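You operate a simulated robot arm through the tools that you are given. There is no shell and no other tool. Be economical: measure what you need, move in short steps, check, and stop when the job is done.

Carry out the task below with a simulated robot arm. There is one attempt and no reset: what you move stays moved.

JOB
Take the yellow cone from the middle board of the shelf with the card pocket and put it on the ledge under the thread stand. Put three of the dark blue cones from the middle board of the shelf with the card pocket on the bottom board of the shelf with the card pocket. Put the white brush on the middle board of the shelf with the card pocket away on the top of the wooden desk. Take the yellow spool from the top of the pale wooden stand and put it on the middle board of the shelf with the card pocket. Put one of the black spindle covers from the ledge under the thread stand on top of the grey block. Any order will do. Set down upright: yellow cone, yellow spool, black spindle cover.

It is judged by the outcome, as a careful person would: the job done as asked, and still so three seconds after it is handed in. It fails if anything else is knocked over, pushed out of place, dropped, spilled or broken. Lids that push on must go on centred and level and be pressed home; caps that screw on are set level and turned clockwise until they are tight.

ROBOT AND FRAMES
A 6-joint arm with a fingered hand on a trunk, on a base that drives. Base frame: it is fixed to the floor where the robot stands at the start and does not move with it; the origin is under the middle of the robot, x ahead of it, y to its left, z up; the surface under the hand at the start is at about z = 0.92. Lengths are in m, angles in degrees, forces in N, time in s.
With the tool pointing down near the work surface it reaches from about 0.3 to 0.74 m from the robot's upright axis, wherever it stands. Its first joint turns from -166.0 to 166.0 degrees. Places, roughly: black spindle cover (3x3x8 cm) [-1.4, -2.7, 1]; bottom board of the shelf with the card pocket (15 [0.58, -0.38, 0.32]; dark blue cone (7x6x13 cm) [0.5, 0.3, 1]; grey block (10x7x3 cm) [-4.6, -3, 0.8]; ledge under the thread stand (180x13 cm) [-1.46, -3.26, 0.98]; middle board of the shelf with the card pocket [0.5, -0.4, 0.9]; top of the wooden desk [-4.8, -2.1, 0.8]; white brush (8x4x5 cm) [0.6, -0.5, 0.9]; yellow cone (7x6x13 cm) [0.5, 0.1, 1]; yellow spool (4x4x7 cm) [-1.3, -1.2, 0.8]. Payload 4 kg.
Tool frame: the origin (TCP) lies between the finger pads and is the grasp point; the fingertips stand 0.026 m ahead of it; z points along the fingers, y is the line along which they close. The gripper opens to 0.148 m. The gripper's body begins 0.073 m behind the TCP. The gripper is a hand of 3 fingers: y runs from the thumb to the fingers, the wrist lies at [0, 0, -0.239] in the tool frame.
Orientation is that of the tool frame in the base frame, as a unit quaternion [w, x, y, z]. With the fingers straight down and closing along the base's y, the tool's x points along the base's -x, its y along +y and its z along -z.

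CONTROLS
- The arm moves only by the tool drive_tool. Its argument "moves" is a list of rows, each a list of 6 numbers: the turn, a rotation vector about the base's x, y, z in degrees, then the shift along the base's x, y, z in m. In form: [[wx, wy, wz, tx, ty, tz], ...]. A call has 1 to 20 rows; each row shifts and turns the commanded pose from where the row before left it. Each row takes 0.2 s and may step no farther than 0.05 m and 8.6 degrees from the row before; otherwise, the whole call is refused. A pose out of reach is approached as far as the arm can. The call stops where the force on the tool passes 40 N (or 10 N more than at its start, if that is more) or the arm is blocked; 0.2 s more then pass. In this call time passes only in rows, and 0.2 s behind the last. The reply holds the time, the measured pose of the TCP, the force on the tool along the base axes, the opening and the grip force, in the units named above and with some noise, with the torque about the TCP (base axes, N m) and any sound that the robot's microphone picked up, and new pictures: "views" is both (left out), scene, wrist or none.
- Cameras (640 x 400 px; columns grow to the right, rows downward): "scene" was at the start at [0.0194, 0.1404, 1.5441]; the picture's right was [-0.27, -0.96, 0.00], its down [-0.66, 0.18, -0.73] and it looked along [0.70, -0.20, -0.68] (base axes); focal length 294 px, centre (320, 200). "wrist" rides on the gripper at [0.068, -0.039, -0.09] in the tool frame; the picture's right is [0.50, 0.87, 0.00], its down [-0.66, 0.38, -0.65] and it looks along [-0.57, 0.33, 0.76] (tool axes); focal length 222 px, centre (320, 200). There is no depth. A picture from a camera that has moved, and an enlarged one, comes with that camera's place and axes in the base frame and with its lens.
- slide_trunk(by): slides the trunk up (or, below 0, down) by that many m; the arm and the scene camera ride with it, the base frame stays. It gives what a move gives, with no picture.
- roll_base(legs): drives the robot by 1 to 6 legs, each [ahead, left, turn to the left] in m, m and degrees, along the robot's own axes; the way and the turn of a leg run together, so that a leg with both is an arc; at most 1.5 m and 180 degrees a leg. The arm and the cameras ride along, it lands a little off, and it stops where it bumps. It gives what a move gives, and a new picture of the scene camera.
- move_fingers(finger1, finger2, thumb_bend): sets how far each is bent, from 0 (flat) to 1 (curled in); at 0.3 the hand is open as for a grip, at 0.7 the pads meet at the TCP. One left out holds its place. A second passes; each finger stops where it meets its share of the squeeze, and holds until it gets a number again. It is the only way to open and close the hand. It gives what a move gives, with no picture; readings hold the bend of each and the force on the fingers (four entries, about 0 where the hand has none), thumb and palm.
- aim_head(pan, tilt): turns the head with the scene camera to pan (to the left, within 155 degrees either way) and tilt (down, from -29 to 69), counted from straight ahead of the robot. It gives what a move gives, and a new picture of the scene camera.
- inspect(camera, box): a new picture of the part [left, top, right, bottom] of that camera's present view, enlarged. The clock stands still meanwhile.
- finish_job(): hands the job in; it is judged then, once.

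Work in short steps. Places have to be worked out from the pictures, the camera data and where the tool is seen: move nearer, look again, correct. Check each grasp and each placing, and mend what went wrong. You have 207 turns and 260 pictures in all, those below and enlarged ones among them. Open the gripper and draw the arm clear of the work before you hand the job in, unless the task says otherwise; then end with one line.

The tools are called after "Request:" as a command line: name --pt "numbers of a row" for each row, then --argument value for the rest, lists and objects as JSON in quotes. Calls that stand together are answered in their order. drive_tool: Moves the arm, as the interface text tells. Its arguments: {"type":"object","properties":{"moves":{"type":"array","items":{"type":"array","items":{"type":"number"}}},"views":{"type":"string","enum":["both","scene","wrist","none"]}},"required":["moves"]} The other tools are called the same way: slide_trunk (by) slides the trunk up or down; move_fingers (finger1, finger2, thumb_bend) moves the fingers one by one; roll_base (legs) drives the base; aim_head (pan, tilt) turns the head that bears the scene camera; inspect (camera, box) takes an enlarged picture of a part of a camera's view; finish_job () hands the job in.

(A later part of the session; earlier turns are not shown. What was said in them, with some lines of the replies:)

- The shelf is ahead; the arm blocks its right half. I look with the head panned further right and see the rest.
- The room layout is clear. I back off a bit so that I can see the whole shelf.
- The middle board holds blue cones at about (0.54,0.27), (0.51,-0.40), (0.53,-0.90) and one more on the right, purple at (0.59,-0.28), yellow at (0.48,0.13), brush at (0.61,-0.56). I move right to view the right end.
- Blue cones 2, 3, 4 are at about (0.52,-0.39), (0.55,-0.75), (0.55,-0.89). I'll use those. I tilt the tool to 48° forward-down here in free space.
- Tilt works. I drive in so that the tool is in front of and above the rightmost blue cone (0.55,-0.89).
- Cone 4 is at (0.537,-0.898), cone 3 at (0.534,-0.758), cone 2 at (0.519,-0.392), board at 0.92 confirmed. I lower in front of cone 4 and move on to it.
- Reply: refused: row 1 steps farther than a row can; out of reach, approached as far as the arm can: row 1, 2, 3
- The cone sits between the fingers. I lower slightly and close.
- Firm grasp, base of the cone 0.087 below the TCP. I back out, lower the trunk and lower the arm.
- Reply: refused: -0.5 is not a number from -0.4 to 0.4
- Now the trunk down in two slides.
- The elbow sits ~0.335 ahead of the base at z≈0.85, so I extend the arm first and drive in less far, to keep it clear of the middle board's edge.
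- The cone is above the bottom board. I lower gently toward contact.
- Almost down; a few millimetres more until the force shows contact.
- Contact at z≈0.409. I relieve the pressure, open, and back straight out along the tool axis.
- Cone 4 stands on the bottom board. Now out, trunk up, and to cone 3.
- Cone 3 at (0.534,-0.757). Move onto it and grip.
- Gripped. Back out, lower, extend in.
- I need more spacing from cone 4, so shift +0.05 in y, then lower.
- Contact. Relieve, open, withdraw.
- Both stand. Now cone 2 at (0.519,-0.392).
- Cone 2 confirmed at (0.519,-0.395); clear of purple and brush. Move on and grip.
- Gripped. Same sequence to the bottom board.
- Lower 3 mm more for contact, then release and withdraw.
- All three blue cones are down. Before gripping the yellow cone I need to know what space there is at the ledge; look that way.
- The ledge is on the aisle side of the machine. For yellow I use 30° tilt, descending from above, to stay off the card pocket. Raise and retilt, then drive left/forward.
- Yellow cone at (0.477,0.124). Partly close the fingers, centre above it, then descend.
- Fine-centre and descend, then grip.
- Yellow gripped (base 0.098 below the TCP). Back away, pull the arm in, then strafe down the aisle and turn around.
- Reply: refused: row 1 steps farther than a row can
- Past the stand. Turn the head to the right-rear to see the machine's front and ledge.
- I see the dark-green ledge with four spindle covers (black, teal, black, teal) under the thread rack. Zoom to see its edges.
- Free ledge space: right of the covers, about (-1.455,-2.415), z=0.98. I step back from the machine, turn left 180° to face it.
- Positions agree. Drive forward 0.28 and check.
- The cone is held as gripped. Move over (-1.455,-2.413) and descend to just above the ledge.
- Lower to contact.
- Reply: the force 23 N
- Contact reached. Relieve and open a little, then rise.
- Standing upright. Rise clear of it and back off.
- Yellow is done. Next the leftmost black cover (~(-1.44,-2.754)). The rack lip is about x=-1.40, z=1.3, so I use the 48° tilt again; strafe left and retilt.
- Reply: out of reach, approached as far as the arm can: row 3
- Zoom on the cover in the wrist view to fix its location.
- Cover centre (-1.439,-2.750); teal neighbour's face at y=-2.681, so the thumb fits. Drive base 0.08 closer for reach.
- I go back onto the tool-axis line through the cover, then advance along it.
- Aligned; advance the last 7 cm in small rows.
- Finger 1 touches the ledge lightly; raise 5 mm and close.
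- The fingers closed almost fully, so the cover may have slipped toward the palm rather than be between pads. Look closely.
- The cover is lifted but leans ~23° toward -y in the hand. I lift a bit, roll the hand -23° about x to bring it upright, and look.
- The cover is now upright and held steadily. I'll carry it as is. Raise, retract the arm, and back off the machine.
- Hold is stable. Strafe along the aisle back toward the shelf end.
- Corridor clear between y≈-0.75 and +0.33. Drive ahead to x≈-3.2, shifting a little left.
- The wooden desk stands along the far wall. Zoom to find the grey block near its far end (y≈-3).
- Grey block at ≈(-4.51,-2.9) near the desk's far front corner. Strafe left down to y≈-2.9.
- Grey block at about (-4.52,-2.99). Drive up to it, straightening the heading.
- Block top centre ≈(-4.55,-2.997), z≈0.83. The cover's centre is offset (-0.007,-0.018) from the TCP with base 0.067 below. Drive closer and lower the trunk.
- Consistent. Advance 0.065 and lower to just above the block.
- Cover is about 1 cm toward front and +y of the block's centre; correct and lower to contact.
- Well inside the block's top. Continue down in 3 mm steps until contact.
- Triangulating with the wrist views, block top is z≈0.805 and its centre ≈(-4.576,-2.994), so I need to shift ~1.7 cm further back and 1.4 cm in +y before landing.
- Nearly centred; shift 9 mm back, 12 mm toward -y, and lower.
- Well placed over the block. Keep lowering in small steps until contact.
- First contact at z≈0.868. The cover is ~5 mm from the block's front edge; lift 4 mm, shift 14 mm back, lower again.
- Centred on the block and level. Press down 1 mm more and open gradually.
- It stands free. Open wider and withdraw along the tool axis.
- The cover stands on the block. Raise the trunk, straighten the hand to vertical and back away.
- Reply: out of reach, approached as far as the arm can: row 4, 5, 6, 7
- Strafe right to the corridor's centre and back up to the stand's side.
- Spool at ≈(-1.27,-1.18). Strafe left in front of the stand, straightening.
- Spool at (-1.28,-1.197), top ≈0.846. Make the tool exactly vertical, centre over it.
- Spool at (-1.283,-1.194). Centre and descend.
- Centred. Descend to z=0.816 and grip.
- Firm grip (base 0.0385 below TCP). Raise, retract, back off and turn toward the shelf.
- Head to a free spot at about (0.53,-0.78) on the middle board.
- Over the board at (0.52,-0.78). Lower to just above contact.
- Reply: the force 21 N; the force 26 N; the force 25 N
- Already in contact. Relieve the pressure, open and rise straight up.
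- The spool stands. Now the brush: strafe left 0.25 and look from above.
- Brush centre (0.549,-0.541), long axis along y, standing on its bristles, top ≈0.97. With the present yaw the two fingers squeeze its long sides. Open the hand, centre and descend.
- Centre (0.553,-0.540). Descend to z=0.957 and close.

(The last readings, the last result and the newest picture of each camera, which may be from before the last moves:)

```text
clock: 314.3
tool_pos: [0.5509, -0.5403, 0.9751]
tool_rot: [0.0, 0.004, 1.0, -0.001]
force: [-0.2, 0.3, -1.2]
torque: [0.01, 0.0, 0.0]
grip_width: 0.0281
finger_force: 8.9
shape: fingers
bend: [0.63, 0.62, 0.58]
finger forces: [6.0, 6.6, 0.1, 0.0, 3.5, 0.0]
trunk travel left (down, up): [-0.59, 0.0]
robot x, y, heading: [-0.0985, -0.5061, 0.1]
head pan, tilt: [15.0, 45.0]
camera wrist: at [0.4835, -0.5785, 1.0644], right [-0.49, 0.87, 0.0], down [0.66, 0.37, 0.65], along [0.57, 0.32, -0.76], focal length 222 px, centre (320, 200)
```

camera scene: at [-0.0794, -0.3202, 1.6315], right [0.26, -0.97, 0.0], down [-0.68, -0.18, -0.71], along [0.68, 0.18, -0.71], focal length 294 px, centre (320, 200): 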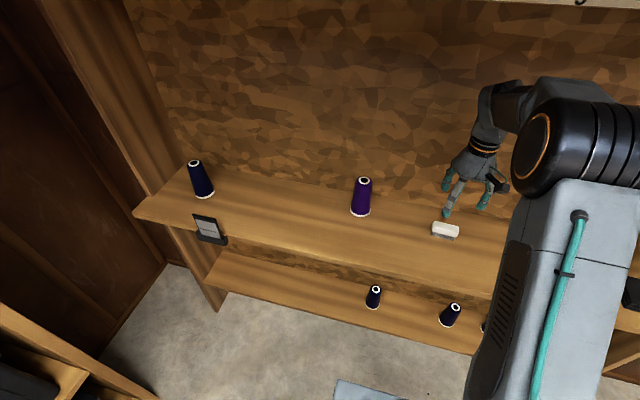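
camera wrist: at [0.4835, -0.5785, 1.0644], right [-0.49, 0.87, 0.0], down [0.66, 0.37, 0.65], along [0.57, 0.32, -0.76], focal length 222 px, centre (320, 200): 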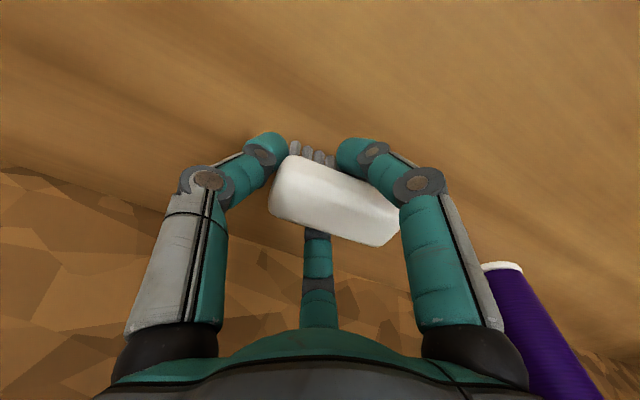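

Brush held level. Lift, retract, back off, and turn right 180° away from the side rack.

Request:
drive_tool --pt "0 0 0 0 0 0.04" --pt "0 0 0 0 0 0.045" --pt "0 0 0 0 0 0.045" --views "none"

Request:
roll_base --legs '[[-0.4, 0, 0]]'

Request:
drive_tool --pt "0 0 0 -0.04 0 0.01" --pt "0 0 0 -0.04 0 0.01" --pt "0 0 0 -0.04 0 0" --views "none"

Request:
roll_base --legs '[[0, 0.25, 0], [0, 0, -180]]'

Request:
aim_head --pan 0 --tilt 25

```text
clock: 315.1
tool_pos: [0.5554, -0.5398, 1.1062]
tool_rot: [-0.001, 0.005, 1.0, -0.002]
force: [0.0, -0.4, -0.5]
torque: [0.04, 0.01, -0.02]
grip_width: 0.028
finger_force: 7.8
shape: fingers
bend: [0.63, 0.62, 0.58]
finger forces: [6.0, 6.6, 0.0, 0.0, 3.4, 0.0]
trunk travel left (down, up): [-0.59, 0.0]
robot x, y, heading: [-0.0966, -0.5033, 0.2]
head pan, tilt: [15.0, 45.0]
```

```text
clock: 317.5
tool_pos: [0.1561, -0.5435, 1.1051]
tool_rot: [0.001, 0.009, 1.0, -0.001]
force: [-0.3, 0.3, -0.9]
torque: [0.01, -0.01, -0.03]
grip_width: 0.028
finger_force: 8.6
shape: fingers
bend: [0.63, 0.62, 0.58]
finger forces: [6.1, 6.5, 0.0, 0.1, 3.6, 0.0]
trunk travel left (down, up): [-0.59, 0.0]
robot x, y, heading: [-0.494, -0.506, -0.4]
head pan, tilt: [15.0, 45.0]
camera scene: at [-0.4763, -0.3201, 1.6316], right [0.25, -0.97, 0.0], down [-0.68, -0.18, -0.71], along [0.68, 0.18, -0.71], focal length 294 px, centre (320, 200)
```

scene: 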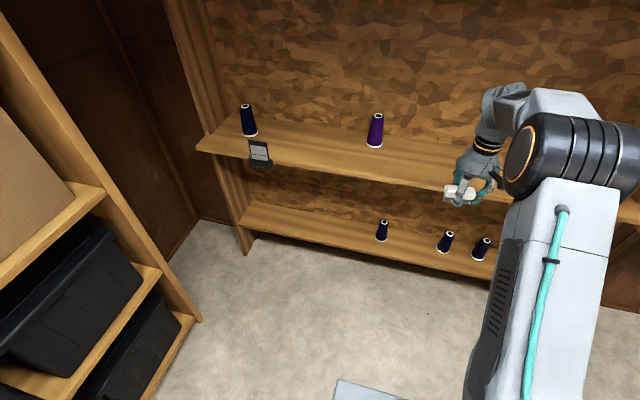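

```text
clock: 318.3
tool_pos: [0.0367, -0.5444, 1.1275]
tool_rot: [0.001, 0.009, 1.0, 0.0]
force: [-0.1, -0.4, -0.4]
torque: [-0.01, -0.01, -0.02]
grip_width: 0.028
finger_force: 7.9
shape: fingers
bend: [0.63, 0.62, 0.58]
finger forces: [6.0, 6.6, 0.0, 0.0, 3.5, 0.0]
trunk travel left (down, up): [-0.59, 0.0]
robot x, y, heading: [-0.4949, -0.5061, -0.6]
head pan, tilt: [15.0, 45.0]
```

```text
clock: 327.6
tool_pos: [-1.0259, -0.1876, 1.1275]
tool_rot: [-0.001, 1.0, -0.028, 0.0]
force: [-0.3, 0.6, -0.9]
torque: [-0.01, 0.0, 0.03]
grip_width: 0.0275
finger_force: 7.9
shape: fingers
bend: [0.63, 0.62, 0.58]
finger forces: [5.5, 6.3, 0.1, 0.0, 3.6, 0.0]
trunk travel left (down, up): [-0.59, 0.0]
robot x, y, heading: [-0.4916, -0.25, 177.6]
head pan, tilt: [15.0, 45.0]
camera scene: at [-0.521, -0.4292, 1.6316], right [-0.22, 0.98, 0.0], down [0.69, 0.15, -0.71], along [-0.69, -0.15, -0.71], focal length 294 px, centre (320, 200)
```

scene: 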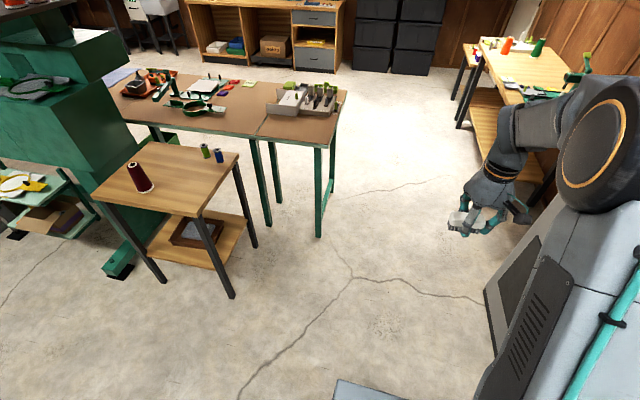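

```text
clock: 328.4
tool_pos: [-1.0246, -0.1879, 1.1258]
tool_rot: [-0.001, 1.0, -0.027, 0.0]
force: [0.4, 0.0, -0.3]
torque: [-0.01, 0.0, -0.02]
grip_width: 0.0275
finger_force: 7.9
shape: fingers
bend: [0.63, 0.62, 0.58]
finger forces: [5.6, 6.3, 0.0, 0.0, 3.6, 0.0]
trunk travel left (down, up): [-0.59, 0.0]
robot x, y, heading: [-0.4974, -0.2524, 177.6]
head pan, tilt: [0.0, 25.0]
camera scene: at [-0.5336, -0.4077, 1.6621], right [0.04, 1.0, 0.0], down [0.42, -0.02, -0.91], along [-0.91, 0.04, -0.42], focal length 294 px, centre (320, 200)
```

scene: 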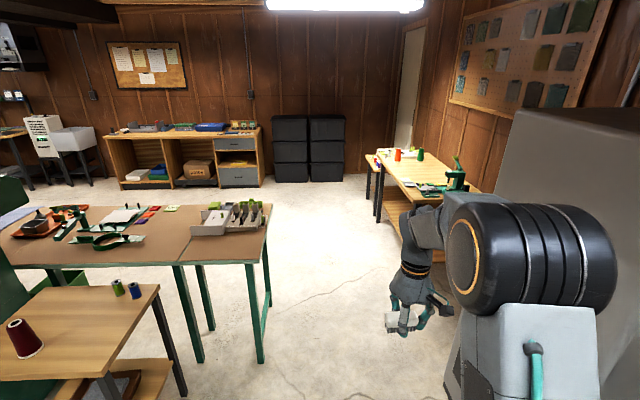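

Straighten and drive the corridor again, then down to the desk.

Request:
roll_base --legs '[[0, 0, 2.4], [1.3, 0, 0], [1.3, 0, 0], [0, 1.1, 0], [0, 1.1, 0]]'

Request:
aim_head --pan 0 --tilt 30

```text
clock: 352.2
tool_pos: [-3.6262, -2.4165, 1.1278]
tool_rot: [0.0, 1.0, -0.002, 0.001]
force: [0.4, 0.3, -0.8]
torque: [0.03, 0.02, 0.03]
grip_width: 0.0278
finger_force: 7.0
shape: fingers
bend: [0.63, 0.62, 0.58]
finger forces: [5.6, 6.4, 0.0, 0.0, 3.5, 0.1]
trunk travel left (down, up): [-0.59, 0.0]
robot x, y, heading: [-3.0943, -2.447, -179.7]
head pan, tilt: [0.0, 25.0]
camera scene: at [-3.1238, -2.6116, 1.6621], right [-0.01, 1.0, 0.0], down [0.42, 0.0, -0.91], along [-0.91, -0.01, -0.42], focal length 294 px, centre (320, 200)
```

scene: 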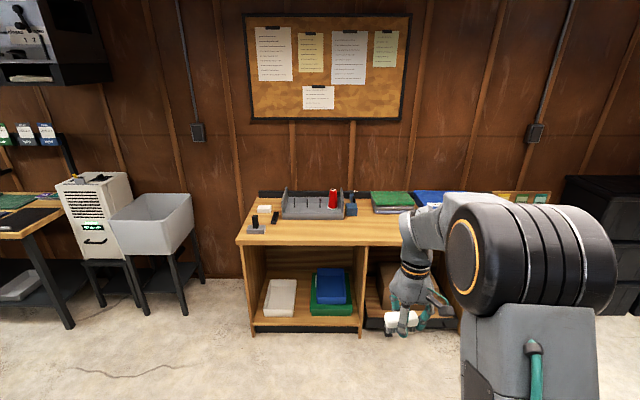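

```text
clock: 352.9
tool_pos: [-3.6262, -2.4163, 1.1274]
tool_rot: [0.0, 1.0, -0.001, 0.0]
force: [-0.9, 0.5, 0.0]
torque: [0.04, 0.0, 0.0]
grip_width: 0.0274
finger_force: 7.5
shape: fingers
bend: [0.63, 0.62, 0.58]
finger forces: [5.6, 6.2, 0.1, 0.1, 3.6, 0.0]
trunk travel left (down, up): [-0.59, 0.0]
robot x, y, heading: [-3.0947, -2.4531, -179.4]
head pan, tilt: [0.0, 30.0]
camera scene: at [-3.1222, -2.6114, 1.6542], right [-0.01, 1.0, 0.0], down [0.5, 0.0, -0.87], along [-0.87, -0.01, -0.5], focal length 294 px, centre (320, 200)
```

scene: 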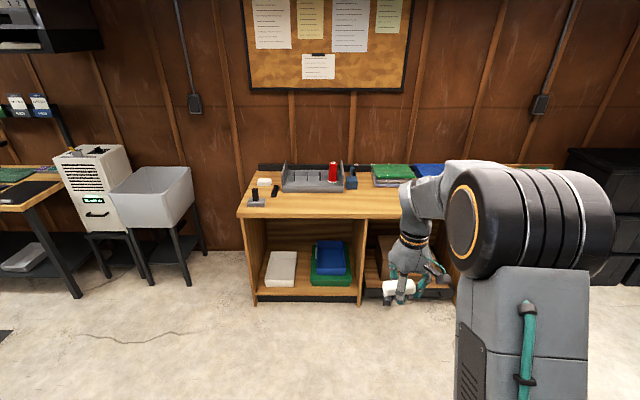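

Free front strip of the desk at about (-4.58,-2.38). Drive up.

Request:
roll_base --legs '[[0.85, 0, 0]]'

Request:
aim_head --pan 0 --tilt 45

Request:
drive_tool --pt "0 0 0 -0.04 0 0" --pt "0 0 0 -0.04 0 0" --views "wrist"

```text
clock: 357.4
tool_pos: [-4.4616, -2.4218, 1.1275]
tool_rot: [0.0, 1.0, -0.003, -0.001]
force: [0.0, -0.3, -0.2]
torque: [0.01, -0.02, -0.02]
grip_width: 0.0276
finger_force: 8.0
shape: fingers
bend: [0.63, 0.62, 0.58]
finger forces: [5.6, 6.3, 0.0, 0.0, 3.6, 0.0]
trunk travel left (down, up): [-0.59, 0.0]
robot x, y, heading: [-3.9279, -2.4592, -179.8]
head pan, tilt: [0.0, 30.0]
camera scene: at [-3.9584, -2.6176, 1.6542], right [-0.01, 1.0, 0.0], down [0.5, 0.0, -0.87], along [-0.87, -0.01, -0.5], focal length 294 px, centre (320, 200)
```

scene: 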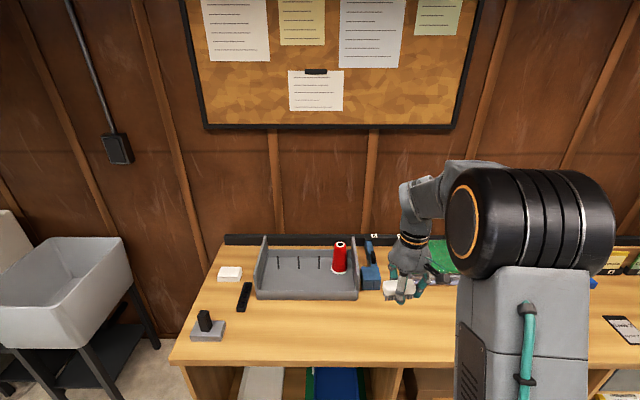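

```text
clock: 358.1
tool_pos: [-4.4608, -2.423, 1.1261]
tool_rot: [0.0, 1.0, -0.003, -0.001]
force: [0.2, -0.6, 0.4]
torque: [0.04, 0.01, -0.01]
grip_width: 0.0277
finger_force: 7.9
shape: fingers
bend: [0.63, 0.62, 0.58]
finger forces: [5.6, 6.3, 0.1, 0.0, 3.7, 0.0]
trunk travel left (down, up): [-0.59, 0.0]
robot x, y, heading: [-3.9273, -2.457, -179.8]
head pan, tilt: [0.0, 45.0]
camera scene: at [-3.949, -2.6176, 1.6316], right [-0.01, 1.0, 0.0], down [0.71, 0.0, -0.71], along [-0.71, 0.0, -0.71], focal length 294 px, centre (320, 200)
```

scene: 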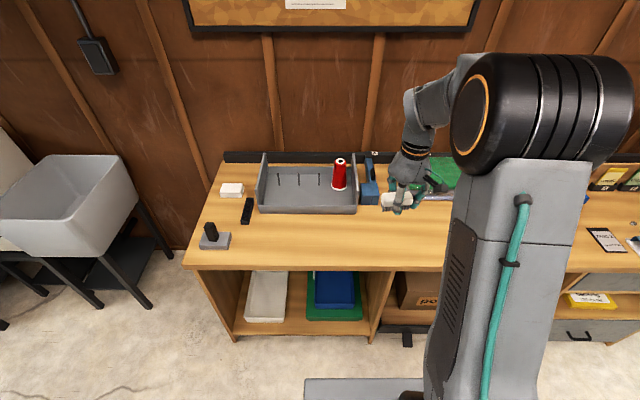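

```text
clock: 358.7
tool_pos: [-4.5408, -2.4206, 1.1263]
tool_rot: [0.0, 1.0, -0.003, 0.0]
force: [0.1, 0.1, -1.0]
torque: [0.04, -0.01, 0.01]
grip_width: 0.0276
finger_force: 8.0
shape: fingers
bend: [0.63, 0.62, 0.58]
finger forces: [5.7, 6.4, 0.1, 0.0, 3.5, 0.1]
trunk travel left (down, up): [-0.59, 0.0]
robot x, y, heading: [-3.9252, -2.4562, -179.6]
head pan, tilt: [0.0, 45.0]
camera wrist: at [-4.4738, -2.3819, 1.2161], right [0.5, -0.87, 0.0], down [-0.66, -0.38, 0.65], along [-0.57, -0.32, -0.76], focal length 222 px, centre (320, 200)
```

wrist: 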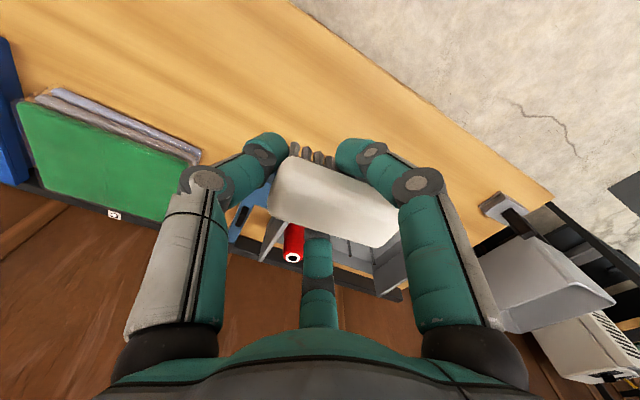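

Free strip runs from x=-4.49 to -4.73. Move to x=-4.59 and lower.

Request:
drive_tool --pt "0 0 0 -0.045 0.01 0" --views "none"

Request:
slide_trunk --by -0.26

Request:
drive_tool --pt "0 0 0 0 0 -0.03" --pt "0 0 0 0 0 -0.012" --views "both"

```text
clock: 359.1
tool_pos: [-4.5852, -2.4105, 1.1255]
tool_rot: [-0.001, 1.0, -0.002, 0.0]
force: [0.5, 0.2, -0.4]
torque: [-0.01, 0.02, -0.02]
grip_width: 0.0279
finger_force: 8.2
shape: fingers
bend: [0.63, 0.62, 0.58]
finger forces: [5.7, 6.4, 0.0, 0.0, 3.4, 0.0]
trunk travel left (down, up): [-0.59, 0.0]
robot x, y, heading: [-3.9282, -2.4582, -179.8]
head pan, tilt: [0.0, 45.0]
```

```text
clock: 361.8
tool_pos: [-4.5839, -2.4105, 0.8662]
tool_rot: [-0.002, 1.0, -0.003, 0.0]
force: [-1.0, 0.7, 0.1]
torque: [-0.02, 0.04, 0.03]
grip_width: 0.0273
finger_force: 7.6
shape: fingers
bend: [0.63, 0.62, 0.58]
finger forces: [5.7, 6.5, 0.1, 0.0, 3.4, 0.1]
trunk travel left (down, up): [-0.33, 0.26]
robot x, y, heading: [-3.9291, -2.4627, -179.9]
head pan, tilt: [0.0, 45.0]
```

```text
clock: 362.4
tool_pos: [-4.5836, -2.4107, 0.8231]
tool_rot: [-0.002, 1.0, -0.002, 0.0]
force: [-0.1, 0.8, -0.6]
torque: [0.02, 0.02, 0.01]
grip_width: 0.0275
finger_force: 7.4
shape: fingers
bend: [0.63, 0.62, 0.58]
finger forces: [5.7, 6.4, 0.1, 0.0, 3.2, 0.1]
trunk travel left (down, up): [-0.33, 0.26]
robot x, y, heading: [-3.9293, -2.4577, -179.7]
head pan, tilt: [0.0, 45.0]
camera scene: at [-3.9491, -2.6175, 1.3716], right [-0.01, 1.0, 0.0], down [0.71, 0.0, -0.71], along [-0.71, 0.0, -0.71], focal length 294 px, centre (320, 200)
camera wrist: at [-4.5161, -2.3729, 0.9121], right [0.5, -0.87, 0.0], down [-0.66, -0.38, 0.65], along [-0.57, -0.32, -0.76], focal length 222 px, centre (320, 200)
```

scene: 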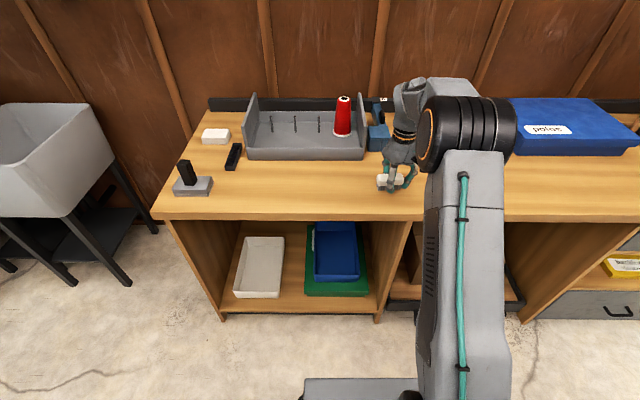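
wrist: 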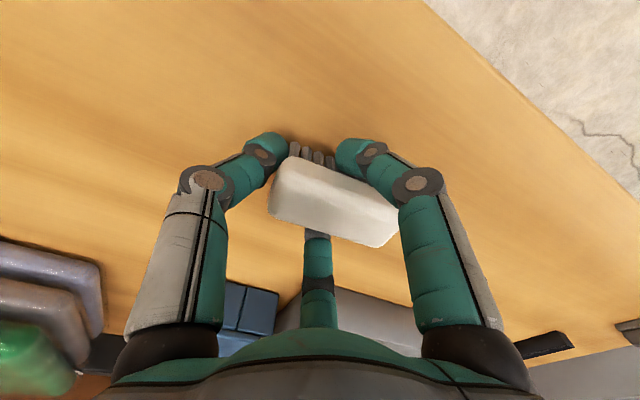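

Over clear desk. Lower in small steps to contact.

Request:
drive_tool --pt "0 0 0 0 0 -0.006" --views "none"

Request:
drive_tool --pt "0 0 0 0 0 -0.004" --views "none"

Request:
drive_tool --pt "0 0 0 0 0 -0.003" --views "none"

```text
clock: 362.8
tool_pos: [-4.5842, -2.4119, 0.8162]
tool_rot: [-0.001, 1.0, -0.003, -0.001]
force: [-0.1, -0.3, -0.4]
torque: [-0.03, 0.0, -0.03]
grip_width: 0.0274
finger_force: 7.6
shape: fingers
bend: [0.63, 0.62, 0.58]
finger forces: [5.6, 6.5, 0.0, 0.1, 3.3, 0.1]
trunk travel left (down, up): [-0.33, 0.26]
robot x, y, heading: [-3.9321, -2.4576, -180.0]
head pan, tilt: [0.0, 45.0]
```

```text
clock: 363.2
tool_pos: [-4.5846, -2.411, 0.8127]
tool_rot: [0.0, 1.0, -0.002, -0.001]
force: [-0.1, 0.2, 1.7]
torque: [-0.05, -0.02, -0.02]
grip_width: 0.0274
finger_force: 8.2
shape: fingers
bend: [0.63, 0.62, 0.58]
finger forces: [6.0, 6.6, 0.0, 0.0, 3.4, 0.1]
trunk travel left (down, up): [-0.33, 0.26]
robot x, y, heading: [-3.9261, -2.4568, -179.9]
head pan, tilt: [0.0, 45.0]
```

```text
clock: 363.6
tool_pos: [-4.584, -2.4104, 0.8131]
tool_rot: [-0.002, 1.0, -0.003, -0.003]
force: [0.6, 0.2, 18.1]
torque: [0.44, -0.08, -0.02]
grip_width: 0.0272
finger_force: 14.6
shape: fingers
bend: [0.63, 0.62, 0.59]
finger forces: [6.9, 7.0, 0.0, 0.1, 16.1, 0.0]
trunk travel left (down, up): [-0.33, 0.26]
robot x, y, heading: [-3.9277, -2.4577, -179.8]
head pan, tilt: [0.0, 45.0]
```

Contact. Relieve, open and rise.

Request:
drive_tool --pt "0 0 0 0 0 0.004" --views "none"

Request:
move_fingers --finger1 0.4 --finger2 0.4 --thumb_bend 0.35

Request:
drive_tool --pt "0 0 0 0 0 0.03" --pt "0 0 0 0 0 0.04" --pt "0 0 0 0 0 0.04" --pt "0 0 0 0.03 0 0.03" --views "both"

```text
clock: 364.0
tool_pos: [-4.5836, -2.4124, 0.8129]
tool_rot: [-0.001, 1.0, -0.002, 0.0]
force: [-2.8, -0.2, 4.4]
torque: [0.04, 0.04, 0.04]
grip_width: 0.0274
finger_force: 9.6
shape: fingers
bend: [0.63, 0.62, 0.59]
finger forces: [5.8, 7.7, 0.0, 0.0, 4.7, 0.0]
trunk travel left (down, up): [-0.33, 0.26]
robot x, y, heading: [-3.9279, -2.4586, -179.7]
head pan, tilt: [0.0, 45.0]
```

```text
clock: 365.0
tool_pos: [-4.5843, -2.4106, 0.8128]
tool_rot: [-0.001, 1.0, -0.002, 0.0]
force: [0.3, -0.5, 0.5]
torque: [0.0, -0.02, 0.01]
grip_width: 0.1027
finger_force: 0.0
shape: fingers
bend: [0.4, 0.4, 0.35]
finger forces: [0.0, 0.0, 0.1, 0.0, 0.0, 0.1]
trunk travel left (down, up): [-0.33, 0.26]
robot x, y, heading: [-3.927, -2.4585, -179.8]
head pan, tilt: [0.0, 45.0]
```

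```text
clock: 366.0
tool_pos: [-4.5563, -2.4157, 0.9549]
tool_rot: [-0.001, 1.0, -0.002, 0.0]
force: [-0.7, -0.1, -0.4]
torque: [0.03, -0.04, -0.02]
grip_width: 0.1027
finger_force: 0.0
shape: fingers
bend: [0.4, 0.4, 0.35]
finger forces: [0.1, 0.0, 0.1, 0.0, 0.0, 0.0]
trunk travel left (down, up): [-0.33, 0.26]
robot x, y, heading: [-3.9294, -2.4609, -179.6]
head pan, tilt: [0.0, 45.0]
camera scene: at [-3.9495, -2.6176, 1.3715], right [-0.01, 1.0, 0.0], down [0.71, 0.0, -0.71], along [-0.71, 0.0, -0.71], focal length 294 px, centre (320, 200)
camera wrist: at [-4.4878, -2.3781, 1.0445], right [0.5, -0.87, 0.0], down [-0.66, -0.38, 0.65], along [-0.57, -0.32, -0.76], focal length 222 px, centre (320, 200)
```

scene: 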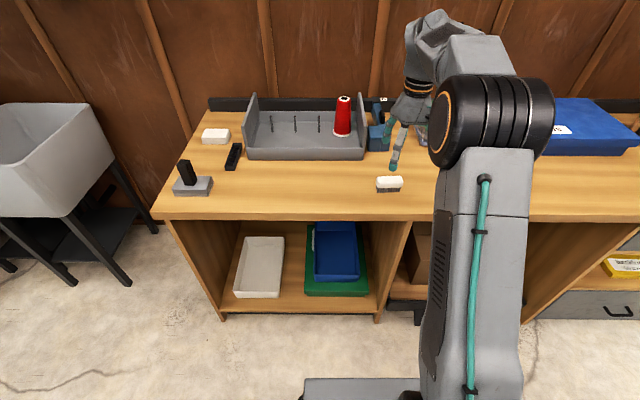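
wrist: 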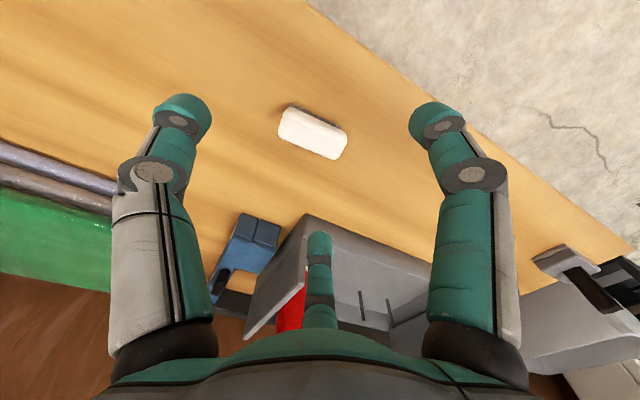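

The brush stands on the desk and the cover is still on its block. Draw the arm clear and take a last look.

Request:
roll_base --legs '[[-0.5, 0, 0]]'

Request:
inspect --camera "scene" --box '[160, 40, 480, 240]'

```text
clock: 368.9
tool_pos: [-4.0677, -2.4166, 0.9553]
tool_rot: [-0.001, 1.0, 0.001, -0.001]
force: [-0.3, 0.2, 0.0]
torque: [0.0, 0.01, -0.02]
grip_width: 0.1027
finger_force: 0.0
shape: fingers
bend: [0.4, 0.4, 0.35]
finger forces: [0.0, 0.0, 0.1, 0.0, 0.0, 0.0]
trunk travel left (down, up): [-0.33, 0.26]
robot x, y, heading: [-3.4393, -2.4496, -179.1]
head pan, tilt: [0.0, 45.0]
camera scene: at [-3.4592, -2.6128, 1.3716], right [-0.01, 1.0, 0.0], down [0.71, 0.01, -0.71], along [-0.71, -0.01, -0.71], focal length 294 px, centre (320, 200)
```

scene: 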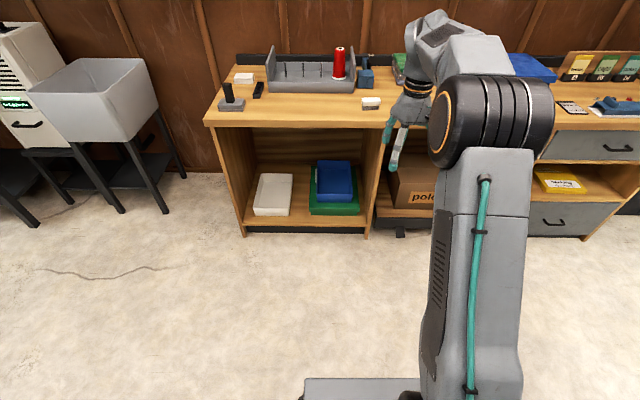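

```text
2.00 times, centred on (320, 140) of scene
camera zoom: at [-3.4592, -2.6128, 1.3716], right [-0.01, 1.0, 0.0], down [0.71, 0.01, -0.71], along [-0.71, -0.01, -0.71], focal length 589 px, centre (320, 320)
```

zoom: 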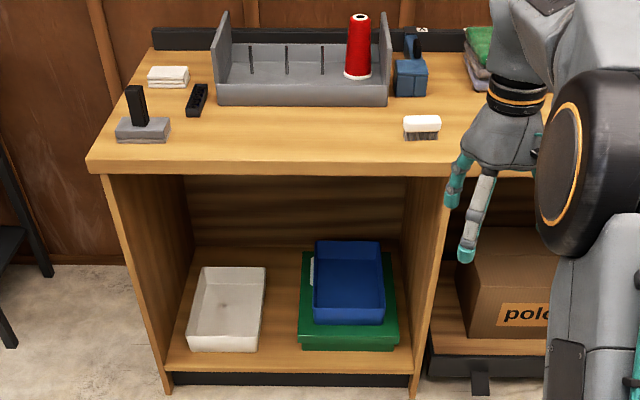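

All items are in place and the arm is clear, so I hand the job in.

Request:
finish_job

```text
The job is handed in.
```

I completed all five moves and handed the job in; I checked each item standing in place after I released it.
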